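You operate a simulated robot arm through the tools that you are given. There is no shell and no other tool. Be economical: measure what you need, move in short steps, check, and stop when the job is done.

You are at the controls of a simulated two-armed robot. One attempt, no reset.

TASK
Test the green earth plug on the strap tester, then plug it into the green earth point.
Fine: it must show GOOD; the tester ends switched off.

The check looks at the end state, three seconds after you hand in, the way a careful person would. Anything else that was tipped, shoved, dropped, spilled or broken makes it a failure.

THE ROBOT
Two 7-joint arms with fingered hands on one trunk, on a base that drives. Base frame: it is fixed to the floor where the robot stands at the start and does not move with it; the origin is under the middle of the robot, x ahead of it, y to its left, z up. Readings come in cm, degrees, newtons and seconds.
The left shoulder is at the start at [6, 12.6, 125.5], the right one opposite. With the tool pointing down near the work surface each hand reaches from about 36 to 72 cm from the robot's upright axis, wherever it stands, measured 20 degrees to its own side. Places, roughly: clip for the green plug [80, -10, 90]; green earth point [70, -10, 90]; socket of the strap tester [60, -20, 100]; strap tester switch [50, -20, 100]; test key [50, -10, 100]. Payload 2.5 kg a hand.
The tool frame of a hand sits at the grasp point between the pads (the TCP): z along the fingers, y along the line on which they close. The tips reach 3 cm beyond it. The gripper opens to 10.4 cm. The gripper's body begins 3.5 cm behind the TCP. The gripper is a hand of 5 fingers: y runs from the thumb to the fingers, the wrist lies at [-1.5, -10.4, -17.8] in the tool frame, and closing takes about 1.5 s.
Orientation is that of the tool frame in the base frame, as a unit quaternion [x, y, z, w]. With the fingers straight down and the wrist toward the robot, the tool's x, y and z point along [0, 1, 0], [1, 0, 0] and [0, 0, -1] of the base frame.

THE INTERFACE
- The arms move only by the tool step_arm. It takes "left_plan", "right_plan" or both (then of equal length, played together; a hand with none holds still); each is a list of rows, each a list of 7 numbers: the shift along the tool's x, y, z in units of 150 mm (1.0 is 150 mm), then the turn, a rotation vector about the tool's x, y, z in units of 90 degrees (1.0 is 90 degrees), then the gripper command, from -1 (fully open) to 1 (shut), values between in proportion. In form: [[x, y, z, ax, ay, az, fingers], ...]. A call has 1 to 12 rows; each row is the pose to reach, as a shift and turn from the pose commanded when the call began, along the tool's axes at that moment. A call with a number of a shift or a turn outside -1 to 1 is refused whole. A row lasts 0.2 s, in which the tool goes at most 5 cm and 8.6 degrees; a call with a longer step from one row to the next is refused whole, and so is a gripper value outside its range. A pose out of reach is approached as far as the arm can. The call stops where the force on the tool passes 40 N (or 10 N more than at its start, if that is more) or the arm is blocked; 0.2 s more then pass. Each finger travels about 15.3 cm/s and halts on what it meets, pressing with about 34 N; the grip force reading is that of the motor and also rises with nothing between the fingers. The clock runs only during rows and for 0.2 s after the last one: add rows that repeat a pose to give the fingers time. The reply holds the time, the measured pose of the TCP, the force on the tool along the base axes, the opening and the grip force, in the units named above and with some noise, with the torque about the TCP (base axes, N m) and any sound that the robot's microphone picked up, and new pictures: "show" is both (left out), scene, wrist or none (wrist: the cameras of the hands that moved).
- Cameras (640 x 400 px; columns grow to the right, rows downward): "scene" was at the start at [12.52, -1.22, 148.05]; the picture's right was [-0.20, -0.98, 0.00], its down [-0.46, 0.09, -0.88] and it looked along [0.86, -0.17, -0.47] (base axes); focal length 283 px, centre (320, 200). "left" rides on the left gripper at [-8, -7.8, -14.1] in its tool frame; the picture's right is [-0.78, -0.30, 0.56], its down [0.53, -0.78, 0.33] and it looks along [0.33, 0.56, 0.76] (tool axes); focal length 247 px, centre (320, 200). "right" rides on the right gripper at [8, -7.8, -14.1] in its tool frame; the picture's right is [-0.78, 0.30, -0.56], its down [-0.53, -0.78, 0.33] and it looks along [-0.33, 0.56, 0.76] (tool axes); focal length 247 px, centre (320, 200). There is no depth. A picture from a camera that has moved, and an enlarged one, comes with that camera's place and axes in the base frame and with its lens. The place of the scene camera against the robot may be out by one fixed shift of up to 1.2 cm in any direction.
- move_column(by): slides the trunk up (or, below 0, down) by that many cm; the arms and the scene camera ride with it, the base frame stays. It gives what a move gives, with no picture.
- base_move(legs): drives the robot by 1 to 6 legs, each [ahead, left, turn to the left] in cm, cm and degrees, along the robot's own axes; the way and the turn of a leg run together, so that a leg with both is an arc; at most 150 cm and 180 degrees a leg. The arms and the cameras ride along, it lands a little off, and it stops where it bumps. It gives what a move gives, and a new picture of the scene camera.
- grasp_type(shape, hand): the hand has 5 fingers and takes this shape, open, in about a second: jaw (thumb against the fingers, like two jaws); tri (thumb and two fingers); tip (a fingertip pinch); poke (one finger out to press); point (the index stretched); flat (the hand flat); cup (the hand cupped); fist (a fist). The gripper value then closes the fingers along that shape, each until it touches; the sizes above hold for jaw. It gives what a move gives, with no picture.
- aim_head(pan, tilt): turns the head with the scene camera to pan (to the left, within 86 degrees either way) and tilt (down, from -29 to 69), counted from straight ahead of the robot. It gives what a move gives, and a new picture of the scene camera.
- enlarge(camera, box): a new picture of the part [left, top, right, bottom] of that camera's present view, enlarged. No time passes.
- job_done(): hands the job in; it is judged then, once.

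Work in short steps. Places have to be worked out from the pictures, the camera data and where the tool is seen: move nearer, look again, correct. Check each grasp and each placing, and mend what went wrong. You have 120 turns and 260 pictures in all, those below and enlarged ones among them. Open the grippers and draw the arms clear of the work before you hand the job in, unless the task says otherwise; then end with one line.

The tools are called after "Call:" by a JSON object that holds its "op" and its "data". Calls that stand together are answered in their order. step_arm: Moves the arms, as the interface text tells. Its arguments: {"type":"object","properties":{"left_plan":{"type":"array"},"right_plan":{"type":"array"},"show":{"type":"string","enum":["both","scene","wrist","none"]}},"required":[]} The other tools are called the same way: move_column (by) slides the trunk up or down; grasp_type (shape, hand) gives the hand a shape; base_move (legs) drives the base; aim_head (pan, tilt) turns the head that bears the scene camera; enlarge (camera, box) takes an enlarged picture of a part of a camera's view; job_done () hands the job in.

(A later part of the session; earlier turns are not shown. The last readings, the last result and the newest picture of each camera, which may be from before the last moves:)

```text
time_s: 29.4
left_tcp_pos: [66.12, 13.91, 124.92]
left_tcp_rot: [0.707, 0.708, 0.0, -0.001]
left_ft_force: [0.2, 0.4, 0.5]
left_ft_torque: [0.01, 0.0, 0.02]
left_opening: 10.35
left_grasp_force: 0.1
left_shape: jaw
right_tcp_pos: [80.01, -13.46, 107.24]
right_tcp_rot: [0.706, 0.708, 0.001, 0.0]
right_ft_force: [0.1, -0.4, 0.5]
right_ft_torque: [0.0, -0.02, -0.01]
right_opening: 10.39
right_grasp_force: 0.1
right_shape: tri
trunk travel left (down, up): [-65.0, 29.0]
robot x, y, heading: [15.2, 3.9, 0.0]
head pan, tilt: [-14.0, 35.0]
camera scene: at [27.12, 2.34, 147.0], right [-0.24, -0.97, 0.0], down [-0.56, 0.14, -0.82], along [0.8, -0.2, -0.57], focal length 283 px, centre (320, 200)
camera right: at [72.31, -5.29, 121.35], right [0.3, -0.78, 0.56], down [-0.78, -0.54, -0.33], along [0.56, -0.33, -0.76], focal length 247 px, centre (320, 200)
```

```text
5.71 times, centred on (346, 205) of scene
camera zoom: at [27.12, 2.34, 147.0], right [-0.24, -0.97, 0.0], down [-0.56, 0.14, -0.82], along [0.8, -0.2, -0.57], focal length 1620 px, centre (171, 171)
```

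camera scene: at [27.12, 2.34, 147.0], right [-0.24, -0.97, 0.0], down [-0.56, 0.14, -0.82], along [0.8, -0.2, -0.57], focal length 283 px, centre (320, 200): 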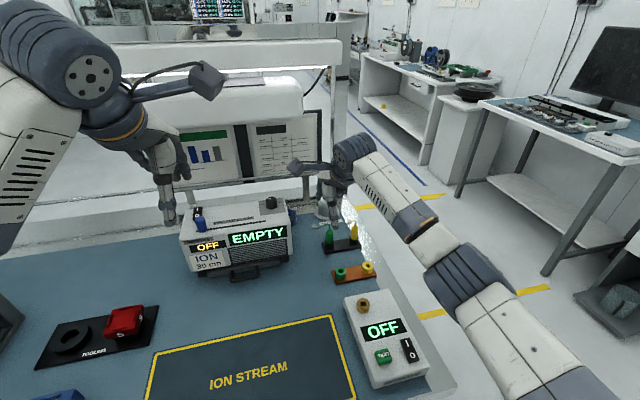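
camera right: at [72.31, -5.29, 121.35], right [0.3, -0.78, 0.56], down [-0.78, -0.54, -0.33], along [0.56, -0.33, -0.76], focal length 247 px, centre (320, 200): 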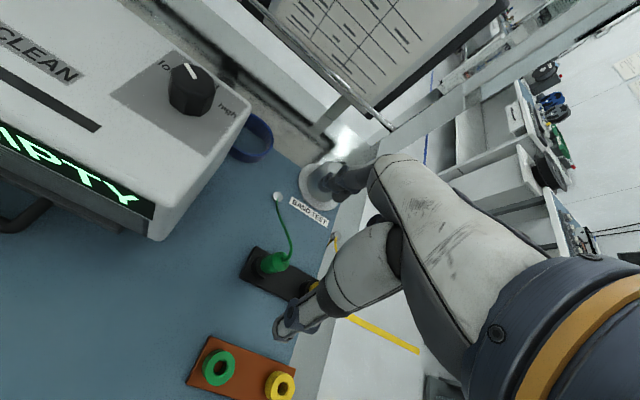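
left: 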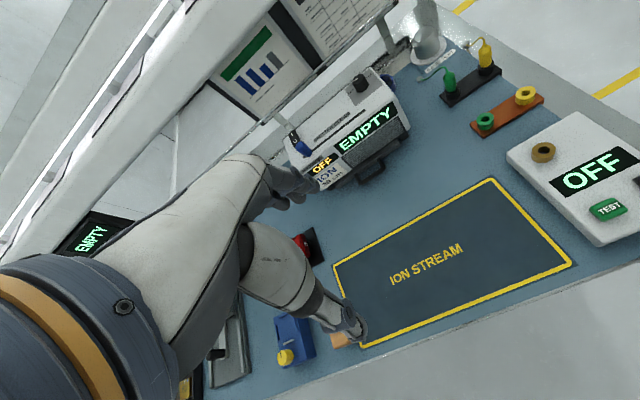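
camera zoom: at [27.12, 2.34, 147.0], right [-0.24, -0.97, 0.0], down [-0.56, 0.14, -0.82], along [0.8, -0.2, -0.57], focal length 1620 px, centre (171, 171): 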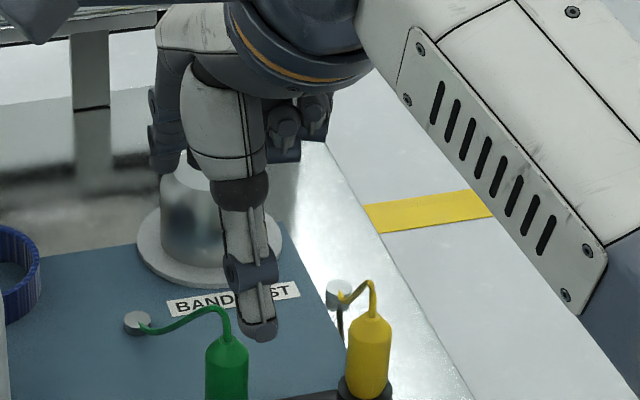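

Hand is over the plug; plug reads ≈[80.0,-13.0]. I shift 0.4 cm left and descend gently to TCP z≈99.4, watching force.

Call:
{"op": "step_arm", "data": {"right_plan": [[0.03, 0, 0.1, 0, 0, 0, -1], [0.03, 0, 0.2, 0, 0, 0, -1], [0.03, 0, 0.3, 0, 0, 0, -1], [0.03, 0, 0.4, 0, 0, 0, -1], [0.03, 0, 0.47, 0, 0, 0, -1], [0.03, 0, 0.52, 0, 0, 0, -1], [0.03, 0, 0.52, 0, 0, 0, -1]], "show": "both"}}

Call:
{"op": "enlarge", "data": {"camera": "right", "box": [190, 170, 390, 295]}}

Call:
{"op": "enlarge", "data": {"camera": "scene", "box": [290, 190, 402, 260]}}

```text
time_s: 31.0
left_tcp_pos: [66.06, 13.94, 125.06]
left_tcp_rot: [0.707, 0.707, 0.0, 0.0]
left_ft_force: [-1.0, -0.2, 0.0]
left_ft_torque: [0.02, 0.05, 0.0]
left_opening: 10.37
left_grasp_force: 0.0
left_shape: jaw
right_tcp_pos: [80.3, -12.98, 99.32]
right_tcp_rot: [0.706, 0.708, 0.001, 0.0]
right_ft_force: [0.3, -1.2, 0.2]
right_ft_torque: [-0.03, 0.02, 0.01]
right_opening: 10.37
right_grasp_force: 0.0
right_shape: tri
trunk travel left (down, up): [-65.0, 29.0]
robot x, y, heading: [15.01, 4.0, -0.0]
head pan, tilt: [-14.0, 35.0]
camera scene: at [27.13, 2.34, 147.0], right [-0.24, -0.97, 0.0], down [-0.56, 0.14, -0.82], along [0.8, -0.2, -0.57], focal length 283 px, centre (320, 200)
camera right: at [72.51, -5.04, 113.41], right [0.3, -0.78, 0.56], down [-0.77, -0.54, -0.33], along [0.56, -0.33, -0.76], focal length 247 px, centre (320, 200)
```

scene: 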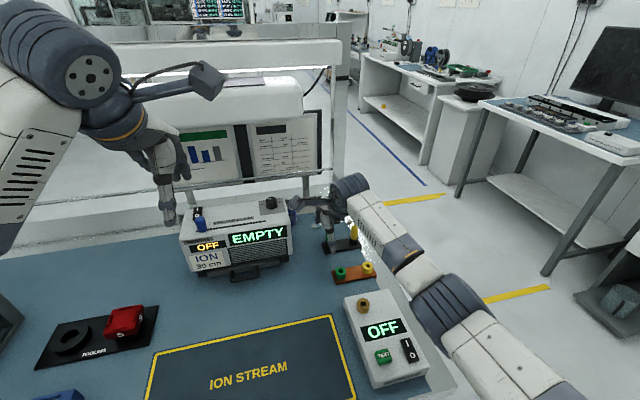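
right: 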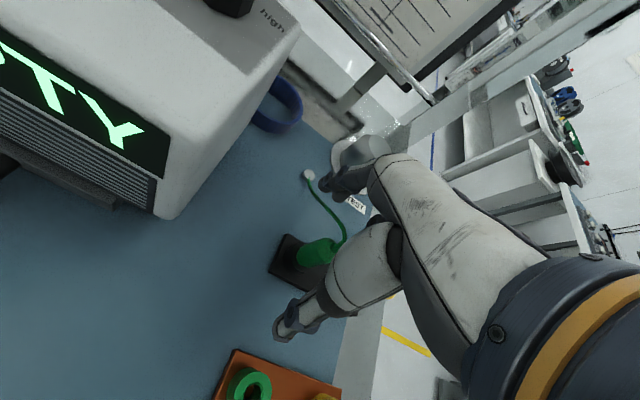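

```text
3.20 times, centred on (290, 232) of right
camera zoom: at [72.51, -5.04, 113.41], right [0.3, -0.78, 0.56], down [-0.77, -0.54, -0.33], along [0.56, -0.33, -0.76], focal length 790 px, centre (416, 96)
```

zoom: 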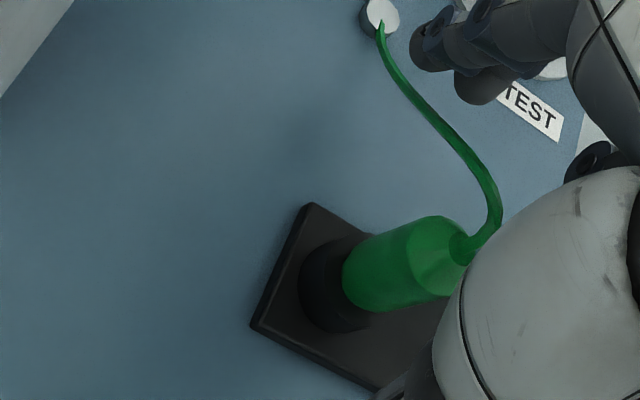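

```text
5.71 times, centred on (346, 225) of scene
camera zoom: at [27.13, 2.34, 147.0], right [-0.24, -0.97, 0.0], down [-0.56, 0.14, -0.82], along [0.8, -0.2, -0.57], focal length 1620 px, centre (171, 57)
```

zoom: 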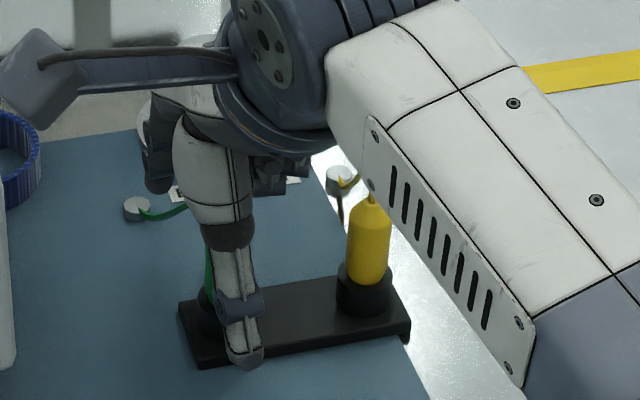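

The fingers straddle the plug well, and it sits about 0.4 cm nearer me than TCP centre. I shift back 0.4 cm and close.

Call:
{"op": "step_arm", "data": {"right_plan": [[0, -0.027, 0, 0, 0, 0, -1], [0, -0.027, 0, 0, 0, 0, 0], [0, -0.027, 0, 0, 0, 0, 0.5], [0, -0.027, 0, 0, 0, 0, 1], [0, -0.027, 0, 0, 0, 0, 1], [0, -0.027, 0, 0, 0, 0, 1], [0, -0.027, 0, 0, 0, 0, 1], [0, -0.027, 0, 0, 0, 0, 1]], "show": "wrist"}}

Call:
{"op": "enlarge", "data": {"camera": "right", "box": [240, 170, 440, 295]}}

Call:
{"op": "enlarge", "data": {"camera": "scene", "box": [290, 190, 402, 260]}}

```text
time_s: 32.8
left_tcp_pos: [66.19, 13.85, 125.01]
left_tcp_rot: [0.707, 0.707, 0.0, 0.0]
left_ft_force: [0.6, -0.5, 0.1]
left_ft_torque: [-0.01, -0.01, 0.0]
left_opening: 10.36
left_grasp_force: 0.0
left_shape: jaw
right_tcp_pos: [79.81, -12.82, 99.32]
right_tcp_rot: [0.707, 0.708, 0.001, 0.001]
right_ft_force: [0.5, -0.5, 0.0]
right_ft_torque: [0.0, -0.04, 0.04]
right_opening: 0.54
right_grasp_force: 33.7
right_shape: tri
trunk travel left (down, up): [-65.0, 29.0]
robot x, y, heading: [15.27, 3.84, 0.3]
head pan, tilt: [-14.0, 35.0]
camera right: at [72.17, -4.95, 113.46], right [0.3, -0.78, 0.56], down [-0.78, -0.54, -0.33], along [0.56, -0.33, -0.76], focal length 247 px, centre (320, 200)
```

right: 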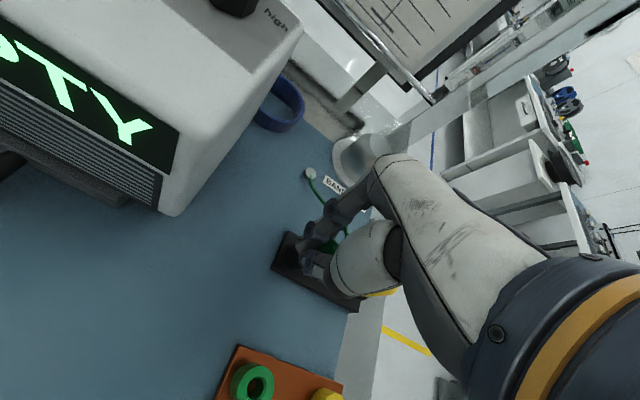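

```text
3.20 times, centred on (340, 232) of right
camera zoom: at [72.17, -4.95, 113.46], right [0.3, -0.78, 0.56], down [-0.78, -0.54, -0.33], along [0.56, -0.33, -0.76], focal length 790 px, centre (256, 96)
```

zoom: 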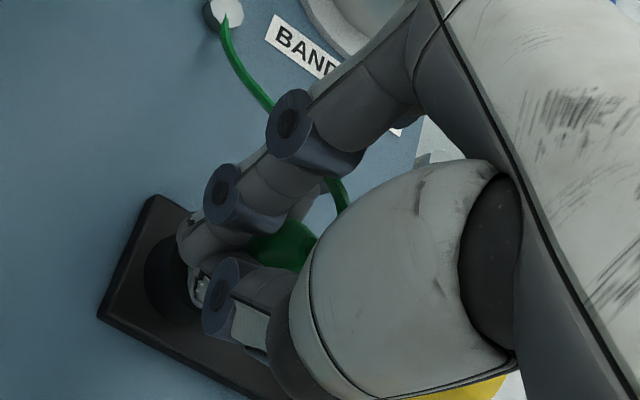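

```text
5.71 times, centred on (346, 225) of scene
camera zoom: at [27.15, 2.33, 146.99], right [-0.24, -0.97, 0.0], down [-0.56, 0.14, -0.82], along [0.8, -0.2, -0.57], focal length 1620 px, centre (171, 57)
```

zoom: 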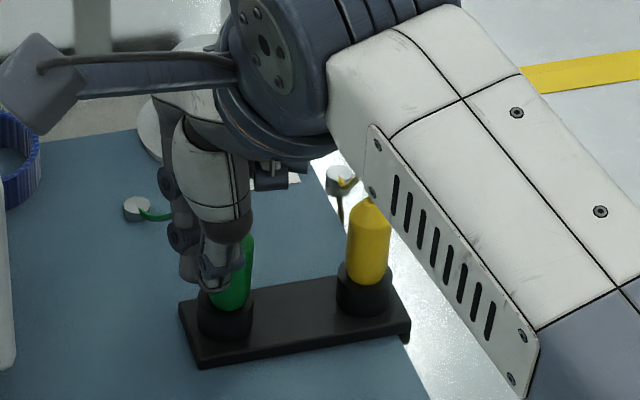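

Opening 0.54 shows the fingers closed on the left side of the plug, missing its middle. I open, shift 1 cm right and look.

Call:
{"op": "step_arm", "data": {"right_plan": [[0, 0, 0, 0, 0, 0, 0], [0, 0, 0, 0, 0, 0, -1], [0, 0, 0, 0, 0, 0, -1], [0, 0, 0, 0, 0, 0, -1], [0, 0, 0, 0, 0, 0, -1], [-0.03, 0, 0, 0, 0, 0, -1], [-0.065, 0, 0, 0, 0, 0, -1], [-0.065, 0, 0, 0, 0, 0, -1]], "show": "none"}}

Call:
{"op": "enlarge", "data": {"camera": "right", "box": [240, 170, 440, 295]}}

Call:
{"op": "enlarge", "data": {"camera": "scene", "box": [290, 190, 402, 260]}}

```text
time_s: 34.6
left_tcp_pos: [66.2, 13.86, 125.09]
left_tcp_rot: [0.706, 0.708, -0.001, 0.0]
left_ft_force: [-0.7, -0.2, 0.3]
left_ft_torque: [0.0, 0.01, -0.06]
left_opening: 10.38
left_grasp_force: 0.1
left_shape: jaw
right_tcp_pos: [79.84, -13.76, 99.27]
right_tcp_rot: [0.707, 0.708, 0.0, 0.001]
right_ft_force: [-1.0, -0.5, 0.9]
right_ft_torque: [0.01, 0.0, 0.01]
right_opening: 10.35
right_grasp_force: 0.1
right_shape: tri
trunk travel left (down, up): [-65.0, 29.0]
robot x, y, heading: [14.93, 3.79, 0.2]
head pan, tilt: [-14.0, 35.0]
```

```text
3.20 times, centred on (340, 232) of right
camera zoom: at [72.11, -5.98, 113.49], right [0.3, -0.78, 0.56], down [-0.78, -0.54, -0.33], along [0.56, -0.33, -0.76], focal length 790 px, centre (256, 96)
```

zoom: 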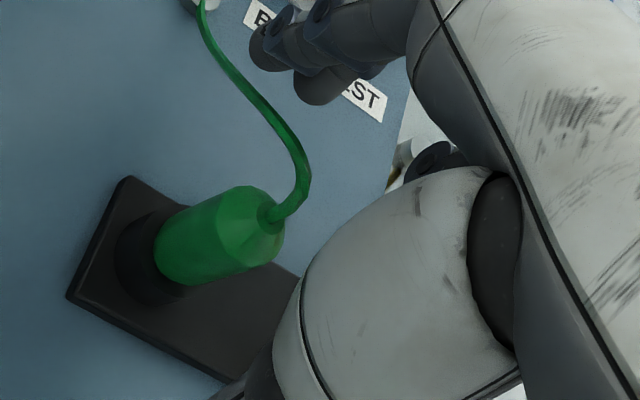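

```text
5.71 times, centred on (346, 225) of scene
camera zoom: at [27.13, 2.34, 147.0], right [-0.24, -0.97, 0.0], down [-0.56, 0.14, -0.82], along [0.8, -0.2, -0.57], focal length 1620 px, centre (171, 57)
```

zoom: 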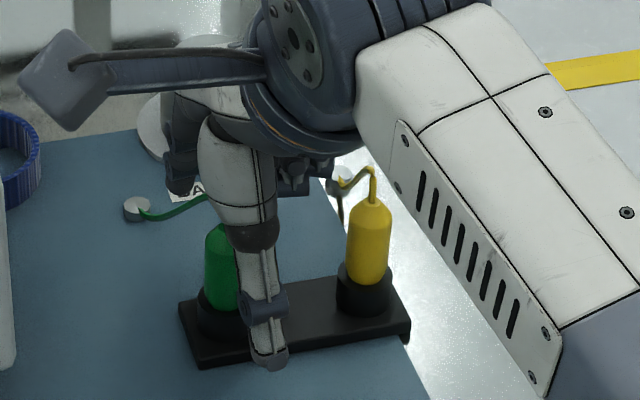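

Plug upright and untouched. Close again here.

Call:
{"op": "step_arm", "data": {"right_plan": [[0, 0, 0, 0, 0, 0, 0], [0, 0, 0, 0, 0, 0, 0.5], [0, 0, 0, 0, 0, 0, 1], [0, 0, 0, 0, 0, 0, 1], [0, 0, 0, 0, 0, 0, 1], [0, 0, 0, 0, 0, 0, 1], [0, 0, 0, 0, 0, 0, 1], [0, 0, 0, 0, 0, 0, 1]], "show": "none"}}

Call:
{"op": "enlarge", "data": {"camera": "right", "box": [240, 170, 440, 295]}}

Call:
{"op": "enlarge", "data": {"camera": "scene", "box": [290, 190, 402, 260]}}

```text
time_s: 36.4
left_tcp_pos: [66.14, 13.86, 125.05]
left_tcp_rot: [0.706, 0.708, 0.001, 0.001]
left_ft_force: [0.9, -0.8, -0.4]
left_ft_torque: [-0.03, -0.01, 0.03]
left_opening: 10.37
left_grasp_force: 0.0
left_shape: jaw
right_tcp_pos: [79.75, -13.88, 99.28]
right_tcp_rot: [0.707, 0.708, 0.0, 0.001]
right_ft_force: [1.8, 0.3, -0.8]
right_ft_torque: [-0.03, -0.07, -0.02]
right_opening: 1.1
right_grasp_force: 33.7
right_shape: tri
trunk travel left (down, up): [-65.0, 29.0]
robot x, y, heading: [15.32, 3.92, -0.0]
head pan, tilt: [-14.0, 35.0]
```

```text
3.20 times, centred on (340, 232) of right
camera zoom: at [72.12, -5.96, 113.49], right [0.3, -0.78, 0.56], down [-0.78, -0.54, -0.33], along [0.56, -0.33, -0.76], focal length 790 px, centre (256, 96)
```

zoom: 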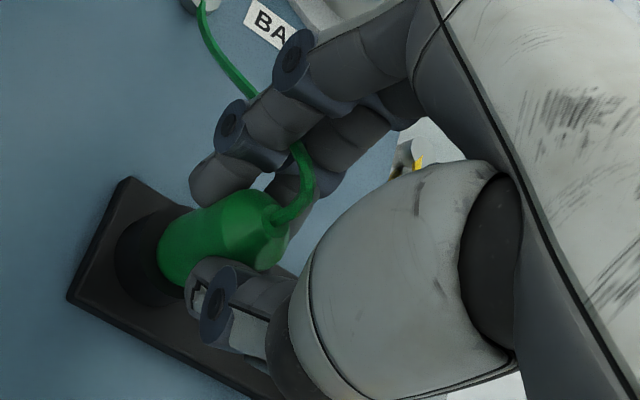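

```text
5.71 times, centred on (346, 225) of scene
camera zoom: at [27.15, 2.33, 146.99], right [-0.24, -0.97, 0.0], down [-0.56, 0.14, -0.82], along [0.8, -0.2, -0.57], focal length 1620 px, centre (171, 57)
```

zoom: 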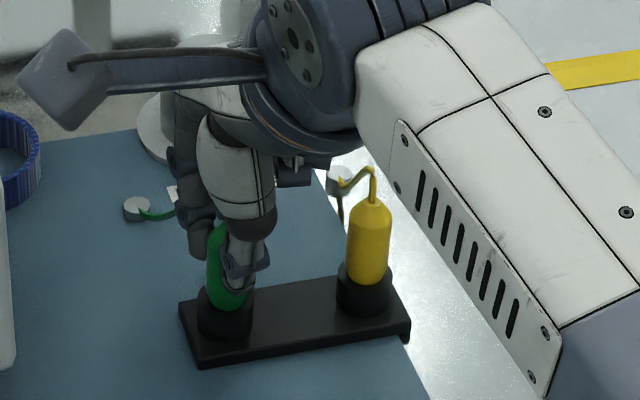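

Thumb is now a bit to the plug's right. I reopen, shift 0.35 cm left and close for a centred grip.

Call:
{"op": "step_arm", "data": {"right_plan": [[0, 0, 0, 0, 0, 0, 0], [0, 0, 0, 0, 0, 0, -0.5], [0, 0, 0, 0, 0, 0, -0.5], [0.025, 0, 0, 0, 0, 0, -0.5], [0.025, 0, 0, 0, 0, 0, -0.5], [0.025, 0, 0, 0, 0, 0, 0], [0.025, 0, 0, 0, 0, 0, 0.5], [0.025, 0, 0, 0, 0, 0, 1], [0.025, 0, 0, 0, 0, 0, 1], [0.025, 0, 0, 0, 0, 0, 1], [0.025, 0, 0, 0, 0, 0, 1], [0.025, 0, 0, 0, 0, 0, 1]], "show": "none"}}

Call:
{"op": "enlarge", "data": {"camera": "right", "box": [240, 170, 440, 295]}}

Call:
{"op": "enlarge", "data": {"camera": "scene", "box": [290, 190, 402, 260]}}

```text
time_s: 39.0
left_tcp_pos: [66.15, 13.8, 124.91]
left_tcp_rot: [0.706, 0.708, 0.0, 0.0]
left_ft_force: [0.1, -0.8, -1.0]
left_ft_torque: [-0.02, 0.0, 0.0]
left_opening: 10.38
left_grasp_force: 0.1
left_shape: jaw
right_tcp_pos: [79.76, -13.55, 99.39]
right_tcp_rot: [0.707, 0.708, 0.0, 0.001]
right_ft_force: [0.5, -0.4, 0.5]
right_ft_torque: [-0.08, -0.04, 0.0]
right_opening: 0.95
right_grasp_force: 34.3
right_shape: tri
trunk travel left (down, up): [-65.0, 29.0]
robot x, y, heading: [15.04, 4.11, 0.2]
head pan, tilt: [-14.0, 35.0]
```

```text
3.20 times, centred on (340, 232) of right
camera zoom: at [72.11, -5.6, 113.49], right [0.3, -0.78, 0.56], down [-0.78, -0.54, -0.33], along [0.56, -0.33, -0.76], focal length 790 px, centre (256, 96)
```

zoom: 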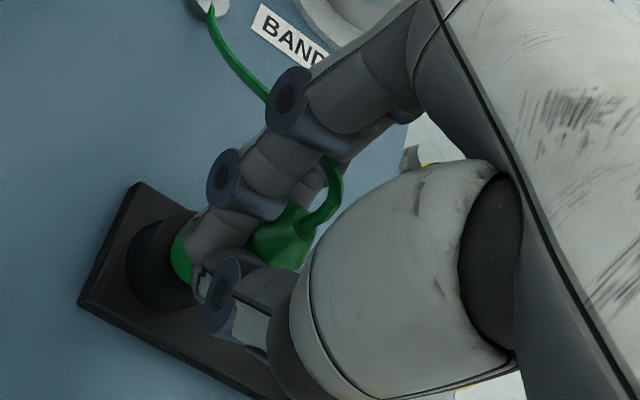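

```text
5.71 times, centred on (346, 225) of scene
camera zoom: at [27.14, 2.33, 146.99], right [-0.24, -0.97, 0.0], down [-0.56, 0.14, -0.82], along [0.8, -0.2, -0.57], focal length 1620 px, centre (171, 57)
```

zoom: 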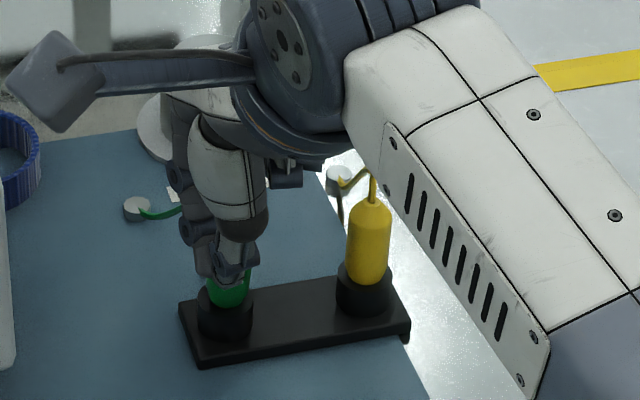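

The thumb is centred on the plug. I lift 3 cm slowly to see if the plug follows.

Call:
{"op": "step_arm", "data": {"right_plan": [[0, 0, -0.05, 0, 0, 0, 1], [0, 0, -0.1, 0, 0, 0, 1], [0, 0, -0.15, 0, 0, 0, 1], [0, 0, -0.2, 0, 0, 0, 1], [0, 0, -0.2, 0, 0, 0, 1]], "show": "none"}}

Call:
{"op": "enlarge", "data": {"camera": "right", "box": [240, 170, 440, 295]}}

Call:
{"op": "enlarge", "data": {"camera": "scene", "box": [290, 190, 402, 260]}}

```text
time_s: 40.2
left_tcp_pos: [66.22, 13.95, 125.09]
left_tcp_rot: [0.706, 0.708, 0.0, 0.001]
left_ft_force: [-0.2, -0.7, 0.0]
left_ft_torque: [-0.03, 0.0, 0.03]
left_opening: 10.36
left_grasp_force: 0.1
left_shape: jaw
right_tcp_pos: [79.84, -13.39, 102.27]
right_tcp_rot: [0.707, 0.707, 0.001, 0.0]
right_ft_force: [0.0, 0.5, 0.3]
right_ft_torque: [0.01, -0.04, 0.01]
right_opening: 0.92
right_grasp_force: 33.8
right_shape: tri
trunk travel left (down, up): [-65.0, 29.0]
robot x, y, heading: [14.95, 3.93, -0.1]
head pan, tilt: [-14.0, 35.0]
```

```text
3.20 times, centred on (340, 232) of right
camera zoom: at [72.13, -5.52, 116.47], right [0.3, -0.78, 0.56], down [-0.78, -0.54, -0.33], along [0.56, -0.33, -0.76], focal length 790 px, centre (256, 96)
```

zoom: 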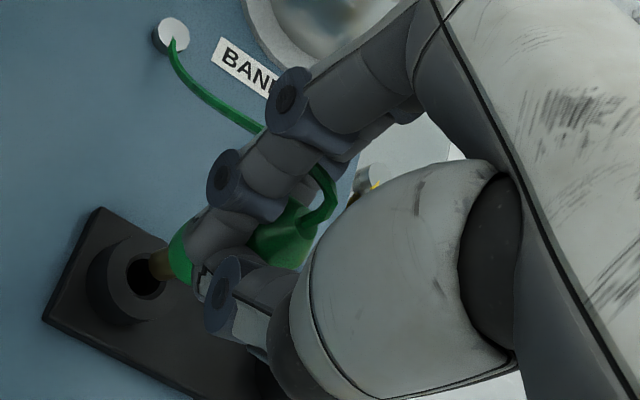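

```text
5.71 times, centred on (346, 225) of scene
camera zoom: at [27.14, 2.34, 146.99], right [-0.24, -0.97, 0.0], down [-0.56, 0.14, -0.82], along [0.8, -0.2, -0.57], focal length 1620 px, centre (171, 57)
```

zoom: 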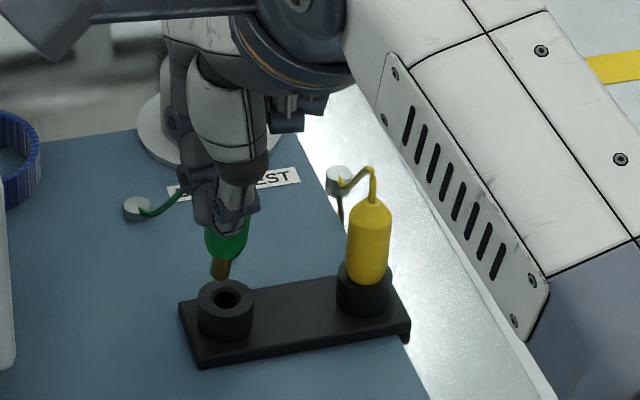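

The plug is out with its brass pin clear, and its axis is about (−0.05,+0.4) cm from the TCP. I lift and carry it toward the tester socket (≈[59.6,-14.4,98]).

Call:
{"op": "step_arm", "data": {"right_plan": [[0, 0, -0.2, 0, 0, 0, 1], [0, 0, -0.4, 0, 0, 0, 1], [0, -0.1, -0.6, 0, 0, 0, 1], [0, -0.3, -0.67, 0, 0, 0, 1], [0, -0.5, -0.67, 0, 0, 0, 1], [0, -0.7, -0.67, 0, 0, 0, 1], [-0.03, -0.85, -0.67, 0, 0, 0, 1], [-0.05, -1.0, -0.67, 0, 0, 0, 1], [-0.05, -1.0, -0.67, 0, 0, 0, 1]], "show": "wrist"}}

Call:
{"op": "enlarge", "data": {"camera": "right", "box": [160, 200, 400, 350]}}

```text
time_s: 42.2
left_tcp_pos: [66.16, 13.92, 125.0]
left_tcp_rot: [0.707, 0.707, 0.0, 0.0]
left_ft_force: [1.0, -0.3, -0.1]
left_ft_torque: [-0.03, 0.01, 0.01]
left_opening: 10.35
left_grasp_force: 0.0
left_shape: jaw
right_tcp_pos: [64.92, -13.98, 112.13]
right_tcp_rot: [0.706, 0.708, 0.001, 0.001]
right_ft_force: [-0.6, -1.0, -0.8]
right_ft_torque: [0.0, 0.02, -0.01]
right_opening: 0.94
right_grasp_force: 33.2
right_shape: tri
trunk travel left (down, up): [-65.0, 29.0]
robot x, y, heading: [15.0, 3.52, 0.1]
head pan, tilt: [-14.0, 35.0]
camera right: at [57.23, -6.1, 126.31], right [0.3, -0.78, 0.56], down [-0.78, -0.54, -0.33], along [0.56, -0.33, -0.76], focal length 247 px, centre (320, 200)
```

right: 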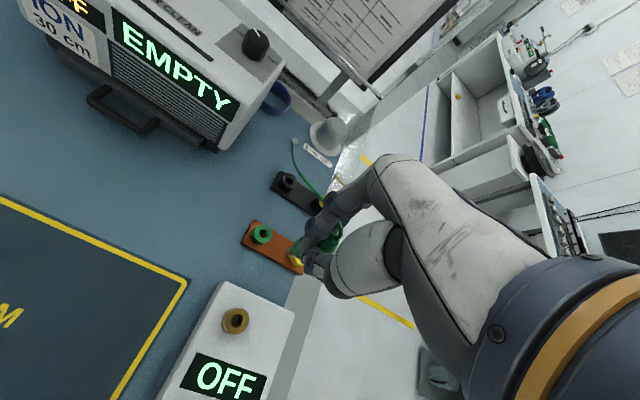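

```text
2.67 times, centred on (280, 275) of right
camera zoom: at [57.23, -6.1, 126.31], right [0.3, -0.78, 0.56], down [-0.78, -0.54, -0.33], along [0.56, -0.33, -0.76], focal length 659 px, centre (427, 0)
```

zoom: 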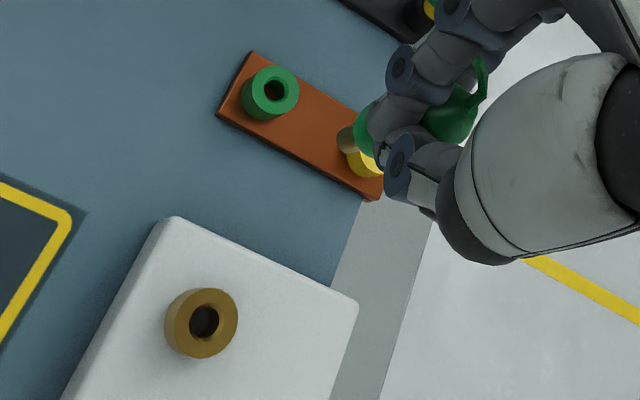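

Socket ≈[59.35,-14.4], pin tip ≈TCP+(0.06,0.43). I move to TCP [59.3,-14.8,106.5] just above the socket and check.

Call:
{"op": "step_arm", "data": {"right_plan": [[-0.02, -0.15, 0, 0, 0, 0, 1], [-0.04, -0.3, 0.05, 0, 0, 0, 1], [-0.057, -0.375, 0.2, 0, 0, 0, 1], [-0.057, -0.375, 0.37, 0, 0, 0, 1], [-0.057, -0.375, 0.37, 0, 0, 0, 1]], "show": "both"}}

Call:
{"op": "enlarge", "data": {"camera": "right", "box": [220, 200, 380, 300]}}

Call:
{"op": "enlarge", "data": {"camera": "scene", "box": [320, 260, 432, 330]}}

```text
time_s: 43.4
left_tcp_pos: [66.18, 13.82, 125.11]
left_tcp_rot: [0.706, 0.708, 0.0, 0.0]
left_ft_force: [-0.5, -0.6, -1.0]
left_ft_torque: [0.01, -0.01, 0.03]
left_opening: 10.39
left_grasp_force: 0.1
left_shape: jaw
right_tcp_pos: [59.06, -15.16, 107.18]
right_tcp_rot: [0.707, 0.708, 0.0, 0.001]
right_ft_force: [0.5, 0.2, 0.1]
right_ft_torque: [0.02, 0.01, -0.01]
right_opening: 0.94
right_grasp_force: 33.9
right_shape: tri
trunk travel left (down, up): [-65.0, 29.0]
robot x, y, heading: [15.01, 4.09, 0.0]
head pan, tilt: [-14.0, 35.0]
camera scene: at [27.13, 2.34, 147.0], right [-0.24, -0.97, 0.0], down [-0.56, 0.14, -0.82], along [0.8, -0.2, -0.57], focal length 283 px, centre (320, 200)
camera right: at [51.31, -7.31, 121.17], right [0.3, -0.78, 0.56], down [-0.77, -0.54, -0.33], along [0.56, -0.33, -0.76], focal length 247 px, centre (320, 200)
```

scene: 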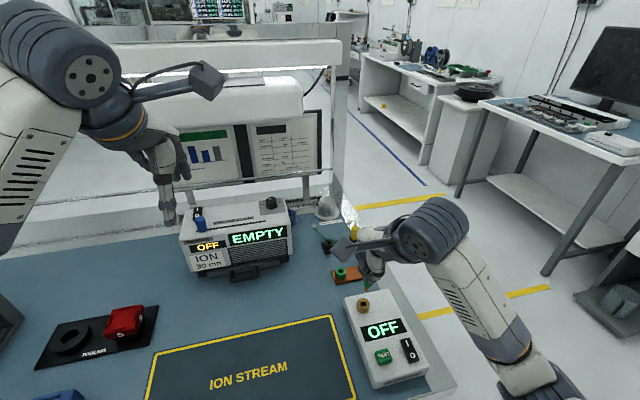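
right: 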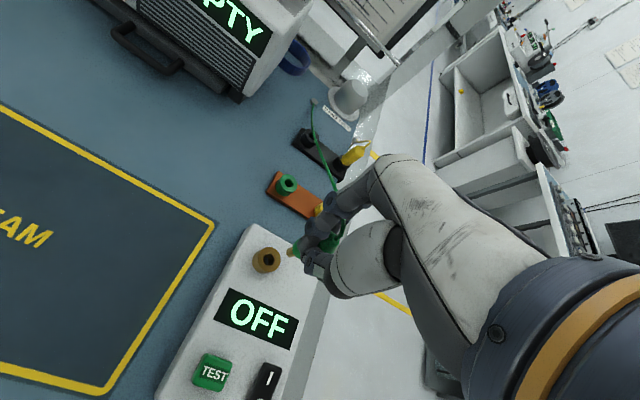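

```text
4.00 times, centred on (300, 250) of right
camera zoom: at [51.31, -7.31, 121.17], right [0.3, -0.78, 0.56], down [-0.77, -0.54, -0.33], along [0.56, -0.33, -0.76], focal length 988 px, centre (400, 0)
```

zoom: 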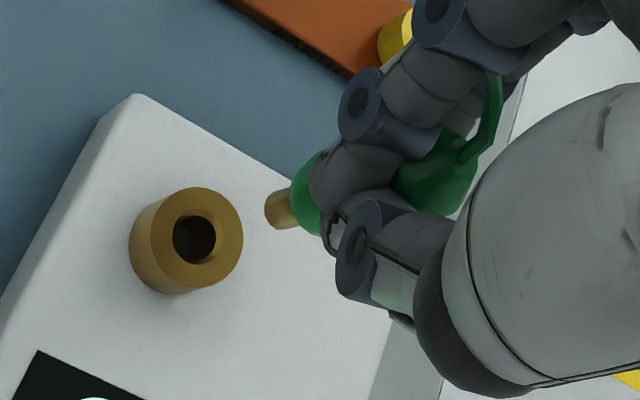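

```text
5.71 times, centred on (376, 295) of scene
camera zoom: at [27.13, 2.34, 147.0], right [-0.24, -0.97, 0.0], down [-0.56, 0.14, -0.82], along [0.8, -0.2, -0.57], focal length 1620 px, centre (0, -343)
```

zoom: 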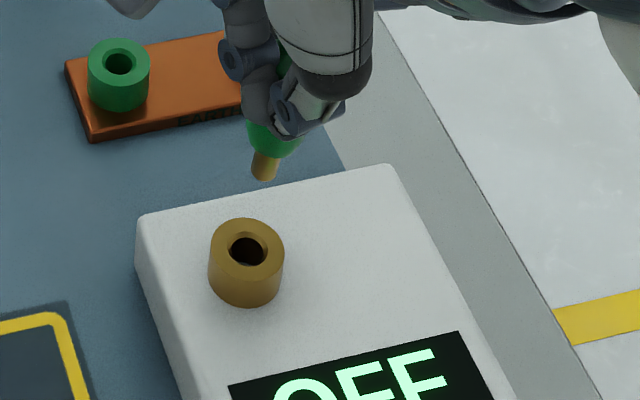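

Pin tip is ~4 cm above the hole and needs ~0.2 cm left. I apply that and lower 3.6 cm, then check.

Call:
{"op": "step_arm", "data": {"right_plan": [[0.013, -0.004, 0.06, 0, 0, 0, 1], [0.013, -0.004, 0.12, 0, 0, 0, 1], [0.013, -0.004, 0.18, 0, 0, 0, 1], [0.013, -0.004, 0.22, 0, 0, 0, 1], [0.013, -0.004, 0.22, 0, 0, 0, 1]], "show": "none"}}

Call:
{"op": "enlarge", "data": {"camera": "right", "box": [220, 200, 380, 300]}}

Call:
{"op": "enlarge", "data": {"camera": "scene", "box": [320, 260, 432, 330]}}

```text
time_s: 44.6
left_tcp_pos: [66.19, 13.85, 125.08]
left_tcp_rot: [0.707, 0.707, 0.0, 0.0]
left_ft_force: [-1.3, 1.4, -0.9]
left_ft_torque: [-0.04, -0.02, -0.02]
left_opening: 10.35
left_grasp_force: 0.1
left_shape: jaw
right_tcp_pos: [59.03, -14.92, 103.67]
right_tcp_rot: [0.706, 0.708, 0.0, 0.001]
right_ft_force: [-0.6, 0.5, -1.7]
right_ft_torque: [-0.01, 0.0, -0.02]
right_opening: 0.94
right_grasp_force: 34.1
right_shape: tri
trunk travel left (down, up): [-65.0, 29.0]
robot x, y, heading: [15.11, 3.92, -0.1]
head pan, tilt: [-14.0, 35.0]
```

```text
4.00 times, centred on (300, 250) of right
camera zoom: at [51.36, -7.05, 117.77], right [0.3, -0.78, 0.56], down [-0.78, -0.54, -0.33], along [0.56, -0.33, -0.76], focal length 988 px, centre (400, 0)
```

zoom: 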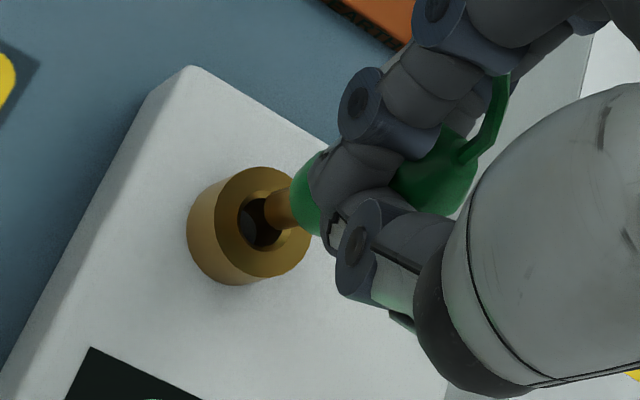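

```text
5.71 times, centred on (376, 295) of scene
camera zoom: at [27.13, 2.34, 147.0], right [-0.24, -0.97, 0.0], down [-0.56, 0.14, -0.82], along [0.8, -0.2, -0.57], focal length 1620 px, centre (0, -343)
```

zoom: 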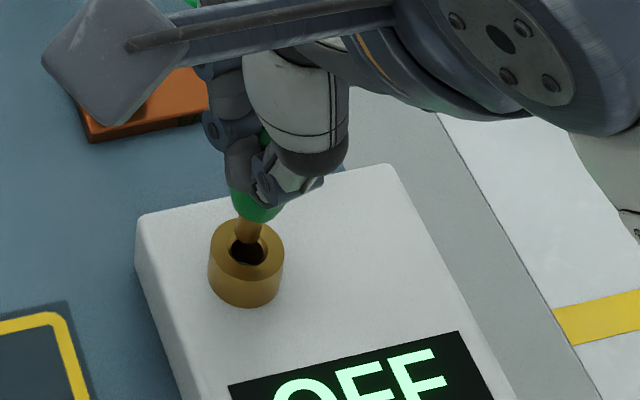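

The pin tip is right at the hole mouth, aligned within ~1 mm. I insert slowly, nudging 0.1 cm back.

Call:
{"op": "step_arm", "data": {"right_plan": [[0, -0.006, 0.02, 0, 0, 0, 1], [0, -0.006, 0.05, 0, 0, 0, 1], [0, -0.006, 0.08, 0, 0, 0, 1], [0, -0.006, 0.11, 0, 0, 0, 1], [0, -0.006, 0.14, 0, 0, 0, 1], [0, -0.006, 0.17, 0, 0, 0, 1], [0, -0.006, 0.19, 0, 0, 0, 1]], "show": "none"}}

Call:
{"op": "enlarge", "data": {"camera": "right", "box": [220, 200, 380, 300]}}

Call:
{"op": "enlarge", "data": {"camera": "scene", "box": [320, 260, 432, 330]}}

```text
time_s: 46.2
left_tcp_pos: [65.84, 13.98, 125.25]
left_tcp_rot: [0.706, 0.708, 0.001, 0.002]
left_ft_force: [0.1, 0.1, 0.0]
left_ft_torque: [-0.02, 0.01, -0.01]
left_opening: 10.38
left_grasp_force: 0.0
left_shape: jaw
right_tcp_pos: [58.82, -14.85, 101.22]
right_tcp_rot: [0.706, 0.708, 0.007, 0.006]
right_ft_force: [-6.6, 4.5, 34.2]
right_ft_torque: [-0.05, -0.03, -0.01]
right_opening: 1.15
right_grasp_force: 34.3
right_shape: tri
trunk travel left (down, up): [-65.0, 29.0]
robot x, y, heading: [15.17, 3.9, 0.1]
head pan, tilt: [-14.0, 35.0]
```

```text
4.00 times, centred on (300, 250) of right
camera zoom: at [51.01, -6.91, 115.27], right [0.29, -0.78, 0.56], down [-0.77, -0.54, -0.35], along [0.57, -0.33, -0.75], focal length 988 px, centre (400, 0)
```

zoom: 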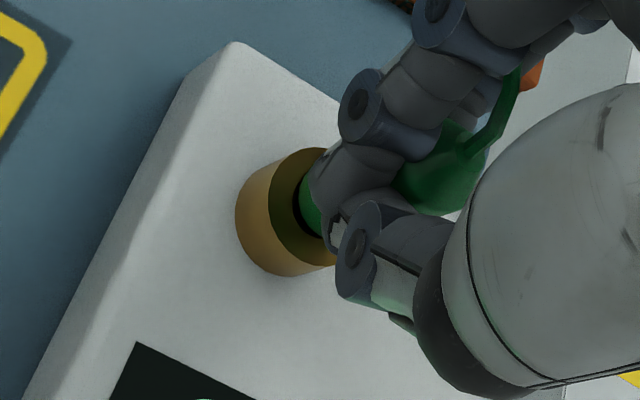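

```text
5.71 times, centred on (376, 295) of scene
camera zoom: at [26.73, 2.53, 147.09], right [-0.24, -0.97, 0.0], down [-0.55, 0.14, -0.82], along [0.8, -0.2, -0.57], focal length 1620 px, centre (0, -343)
```

zoom: 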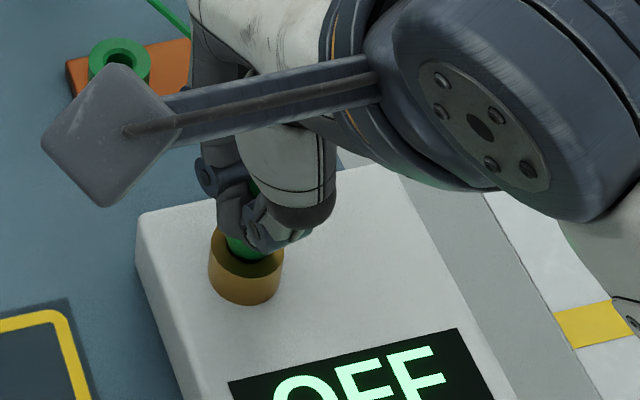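

The plug body has seated on the socket rim (34 N). I relax the push a little, open the hand and rise clear.

Call:
{"op": "step_arm", "data": {"right_plan": [[0, 0, -0.02, 0, 0, 0, 1], [0, 0, -0.02, 0, 0, 0, 0], [0, 0, -0.02, 0, 0, 0, -1], [0, 0, -0.02, 0, 0, 0, -1], [0, 0, -0.02, 0, 0, 0, -1], [0, 0, -0.15, 0, 0, 0, -1], [0, 0, -0.35, 0, 0, 0, -1], [0, 0, -0.6, 0, 0, 0, -1], [0, 0, -0.8, 0, 0, 0, -1], [0, 0, -0.8, 0, 0, 0, -1]], "show": "both"}}

Call:
{"op": "enlarge", "data": {"camera": "scene", "box": [320, 260, 448, 340]}}

```text
time_s: 48.4
left_tcp_pos: [66.25, 13.85, 125.04]
left_tcp_rot: [0.706, 0.708, 0.0, 0.0]
left_ft_force: [0.0, -0.1, 0.6]
left_ft_torque: [-0.02, 0.02, 0.02]
left_opening: 10.41
left_grasp_force: 0.1
left_shape: jaw
right_tcp_pos: [58.96, -14.95, 112.61]
right_tcp_rot: [0.707, 0.707, 0.001, 0.001]
right_ft_force: [0.6, -0.8, -0.2]
right_ft_torque: [0.0, 0.02, 0.0]
right_opening: 10.37
right_grasp_force: 0.2
right_shape: tri
trunk travel left (down, up): [-65.0, 29.0]
robot x, y, heading: [14.94, 4.16, 0.2]
head pan, tilt: [-14.0, 35.0]
camera scene: at [27.14, 2.36, 146.99], right [-0.24, -0.97, 0.0], down [-0.56, 0.14, -0.82], along [0.8, -0.2, -0.57], focal length 283 px, centre (320, 200)
camera right: at [51.19, -7.01, 126.9], right [0.3, -0.78, 0.56], down [-0.78, -0.54, -0.33], along [0.56, -0.33, -0.76], focal length 247 px, centre (320, 200)
```

scene: 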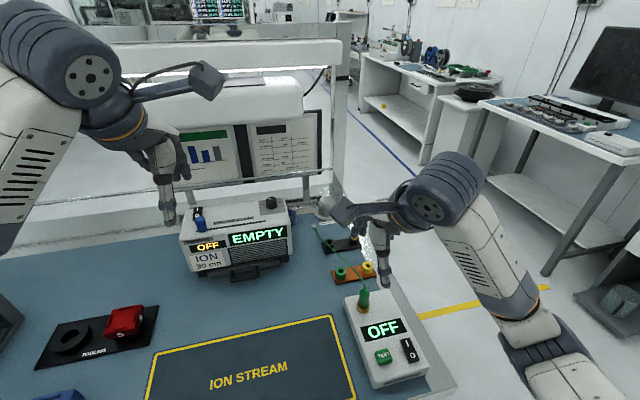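
right: 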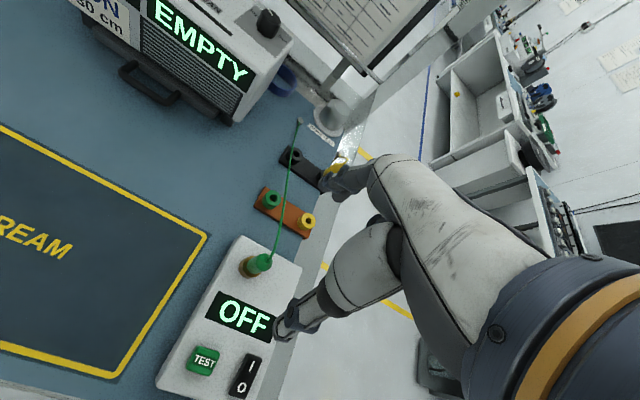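

```text
5.00 times, centred on (384, 300) of scene
camera zoom: at [27.14, 2.36, 146.99], right [-0.24, -0.97, 0.0], down [-0.56, 0.14, -0.82], along [0.8, -0.2, -0.57], focal length 1417 px, centre (0, -300)
```

zoom: 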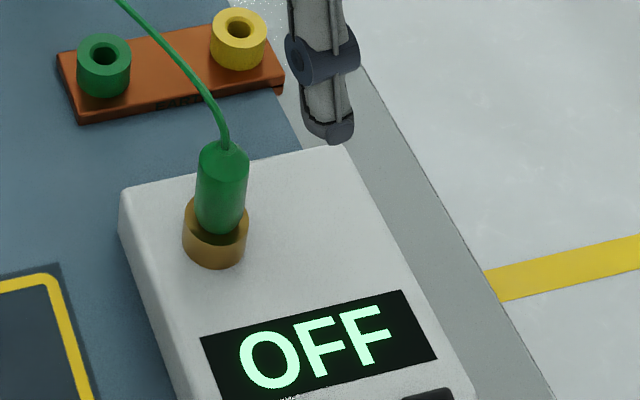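

Plug is seated. I now take the poke shape and look at the switch and key.

Call:
{"op": "grasp_type", "data": {"hand": "right", "shape": "poke"}}

Call:
{"op": "step_arm", "data": {"right_plan": [[-0.1, -0.2, 0, 0, 0, 0, -1], [-0.2, -0.4, 0, 0, 0, 0, -1], [-0.3, -0.6, 0, 0, 0, 0, -1], [-0.3, -0.6, 0, 0, 0, 0, -1]], "show": "both"}}

Call:
{"op": "enlarge", "data": {"camera": "right", "box": [200, 200, 392, 320]}}

Call:
{"op": "enlarge", "data": {"camera": "scene", "box": [340, 240, 500, 400]}}

```text
time_s: 49.3
left_tcp_pos: [66.21, 13.93, 125.02]
left_tcp_rot: [0.707, 0.707, -0.001, 0.0]
left_ft_force: [0.0, -0.2, -0.6]
left_ft_torque: [0.01, -0.04, 0.01]
left_opening: 10.38
left_grasp_force: 0.0
left_shape: jaw
right_tcp_pos: [58.87, -14.97, 112.74]
right_tcp_rot: [0.706, 0.708, 0.0, 0.0]
right_ft_force: [-0.5, -0.2, 0.2]
right_ft_torque: [0.0, 0.0, 0.03]
right_opening: 0.03
right_grasp_force: 0.1
right_shape: poke
trunk travel left (down, up): [-65.0, 29.0]
robot x, y, heading: [15.31, 4.08, 0.1]
head pan, tilt: [-14.0, 35.0]
```

```text
time_s: 50.3
left_tcp_pos: [66.16, 13.95, 124.99]
left_tcp_rot: [0.707, 0.708, 0.0, 0.001]
left_ft_force: [0.7, 0.0, 1.1]
left_ft_torque: [0.0, -0.02, 0.01]
left_opening: 10.39
left_grasp_force: 0.0
left_shape: jaw
right_tcp_pos: [49.92, -19.46, 112.84]
right_tcp_rot: [0.706, 0.709, 0.001, 0.001]
right_ft_force: [0.7, -0.1, -0.2]
right_ft_torque: [-0.01, -0.01, 0.01]
right_opening: 0.01
right_grasp_force: 0.2
right_shape: poke
trunk travel left (down, up): [-65.0, 29.0]
robot x, y, heading: [15.2, 3.84, 0.3]
head pan, tilt: [-14.0, 35.0]
camera scene: at [27.16, 2.36, 146.99], right [-0.24, -0.97, 0.0], down [-0.56, 0.14, -0.82], along [0.8, -0.2, -0.57], focal length 283 px, centre (320, 200)
camera right: at [42.34, -11.5, 127.05], right [0.3, -0.78, 0.56], down [-0.78, -0.54, -0.33], along [0.56, -0.33, -0.76], focal length 247 px, centre (320, 200)
```

scene: 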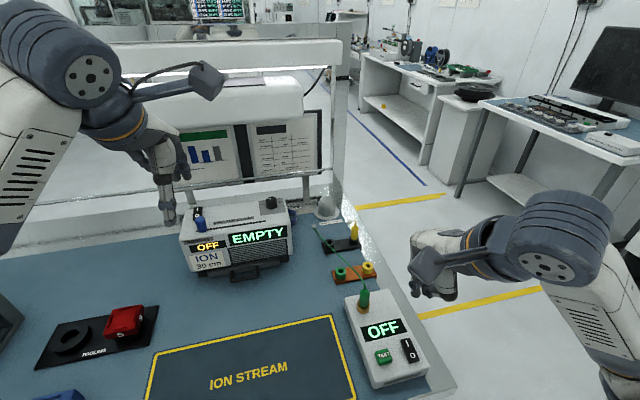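
right: 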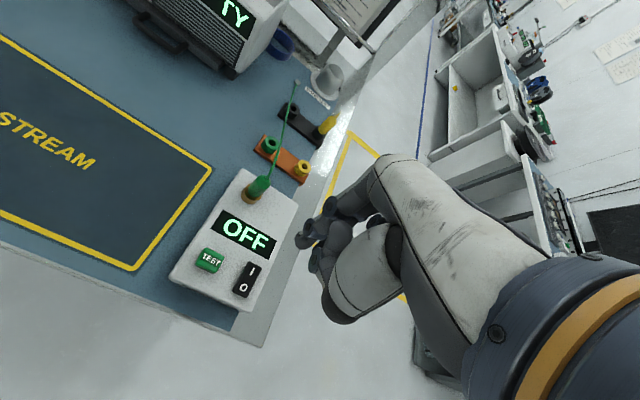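

```text
3.33 times, centred on (296, 260) of right
camera zoom: at [42.34, -11.5, 127.05], right [0.3, -0.78, 0.56], down [-0.78, -0.54, -0.33], along [0.56, -0.33, -0.76], focal length 823 px, centre (400, 0)
```

zoom: 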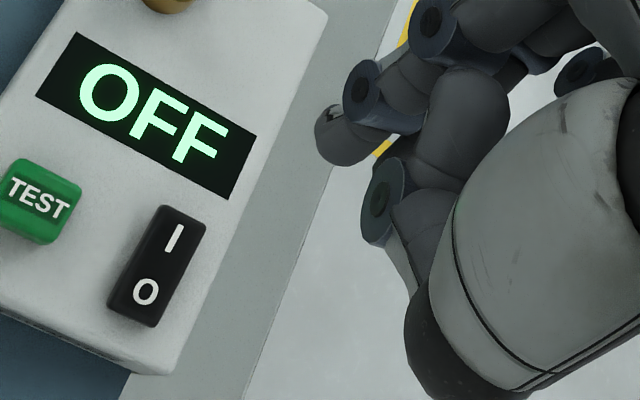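

```text
2.50 times, centred on (420, 320) of scene
camera zoom: at [27.16, 2.36, 146.99], right [-0.24, -0.97, 0.0], down [-0.56, 0.14, -0.82], along [0.8, -0.2, -0.57], focal length 709 px, centre (70, -100)
```

zoom: 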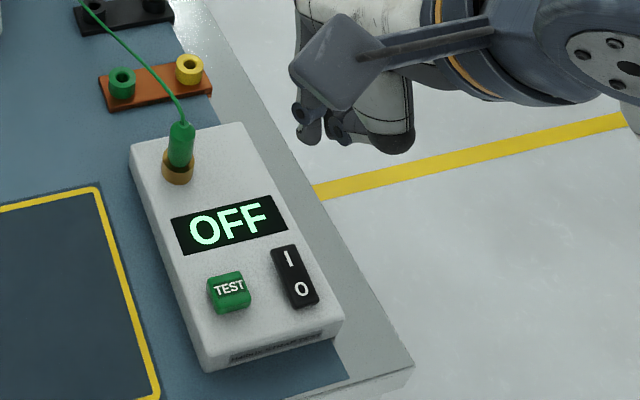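

Index tip is ≈ TCP+(0,1.1,-2.3). Switch "I" end ≈[50.0,-19.5], "O" ≈[47.9,-19.4], TEST ≈[49.2,-14.7]. I lower above the I end to check alignment.

Call:
{"op": "step_arm", "data": {"right_plan": [[-0.04, 0.01, 0.2, 0, 0, 0, -1], [-0.076, 0.01, 0.4, 0, 0, 0, -1], [-0.076, 0.01, 0.62, 0, 0, 0, -1], [-0.076, 0.01, 0.62, 0, 0, 0, -1]], "show": "none"}}

Call:
{"op": "enlarge", "data": {"camera": "right", "box": [200, 180, 392, 300]}}

Call:
{"op": "enlarge", "data": {"camera": "scene", "box": [340, 290, 500, 390]}}

```text
time_s: 51.3
left_tcp_pos: [66.17, 13.87, 125.04]
left_tcp_rot: [0.707, 0.707, 0.0, 0.0]
left_ft_force: [-0.5, -0.2, -0.2]
left_ft_torque: [-0.02, 0.01, -0.03]
left_opening: 10.37
left_grasp_force: 0.1
left_shape: jaw
right_tcp_pos: [50.05, -20.56, 103.44]
right_tcp_rot: [0.706, 0.708, 0.001, 0.0]
right_ft_force: [-0.2, -0.6, 0.2]
right_ft_torque: [-0.04, -0.02, 0.04]
right_opening: 0.0
right_grasp_force: 0.0
right_shape: poke
right hand out of reach, approached as far as the arm can: row 1
trunk travel left (down, up): [-65.0, 29.0]
robot x, y, heading: [14.88, 3.92, 0.0]
head pan, tilt: [-14.0, 35.0]
```

```text
3.33 times, centred on (296, 240) of right
camera zoom: at [42.31, -12.57, 117.75], right [0.3, -0.78, 0.56], down [-0.77, -0.54, -0.33], along [0.56, -0.33, -0.76], focal length 823 px, centre (400, 67)
```

zoom: 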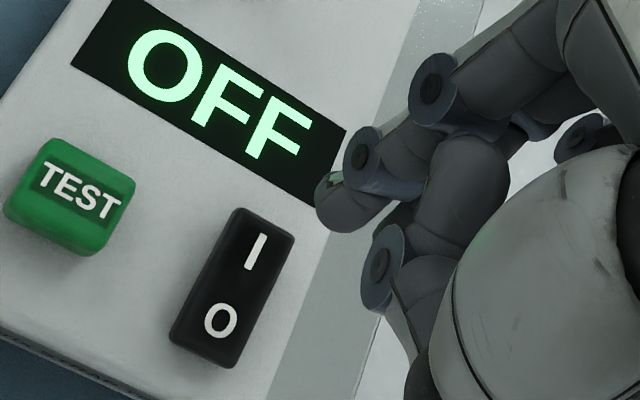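

```text
4.00 times, centred on (420, 340) of scene
camera zoom: at [27.14, 2.34, 147.0], right [-0.24, -0.97, 0.0], down [-0.56, 0.14, -0.82], along [0.8, -0.2, -0.57], focal length 1134 px, centre (-80, -360)
```

zoom: 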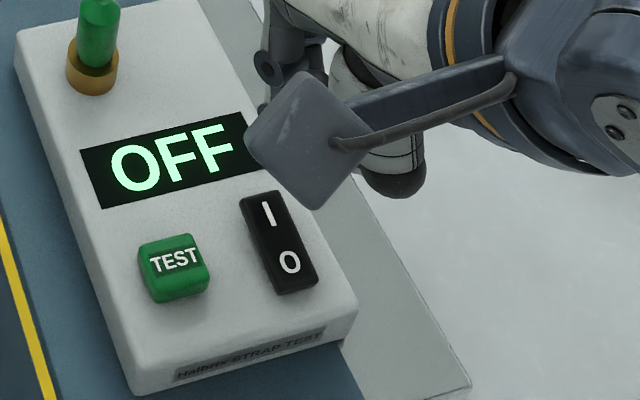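

Tip is above the I end within a few mm, with ~4 cm to go. I lower 2.8 cm and look.

Call:
{"op": "step_arm", "data": {"right_plan": [[0, 0, 0.07, 0, 0, 0, -1], [0, 0, 0.14, 0, 0, 0, -1], [0, 0, 0.19, 0, 0, 0, -1], [0, 0, 0.19, 0, 0, 0, -1]], "show": "none"}}

Call:
{"op": "enlarge", "data": {"camera": "right", "box": [200, 180, 392, 300]}}

```text
time_s: 52.3
left_tcp_pos: [66.07, 13.8, 124.96]
left_tcp_rot: [0.706, 0.708, 0.0, -0.001]
left_ft_force: [0.0, -0.8, 0.7]
left_ft_torque: [0.03, -0.01, -0.02]
left_opening: 10.36
left_grasp_force: 0.1
left_shape: jaw
right_tcp_pos: [50.08, -20.76, 100.64]
right_tcp_rot: [0.706, 0.708, 0.001, 0.0]
right_ft_force: [-0.4, 0.7, 0.1]
right_ft_torque: [0.01, -0.02, -0.01]
right_opening: 0.01
right_grasp_force: 0.1
right_shape: poke
trunk travel left (down, up): [-65.0, 29.0]
robot x, y, heading: [14.98, 3.89, 0.0]
head pan, tilt: [-14.0, 35.0]
```

```text
3.33 times, centred on (296, 240) of right
camera zoom: at [42.49, -12.79, 114.85], right [0.3, -0.78, 0.56], down [-0.77, -0.54, -0.33], along [0.56, -0.33, -0.76], focal length 823 px, centre (400, 67)
```

zoom: 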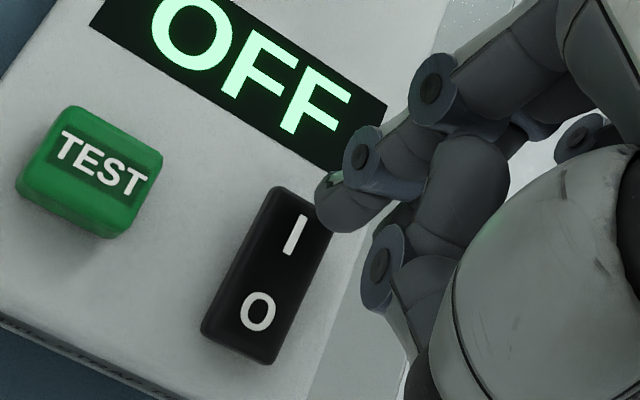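

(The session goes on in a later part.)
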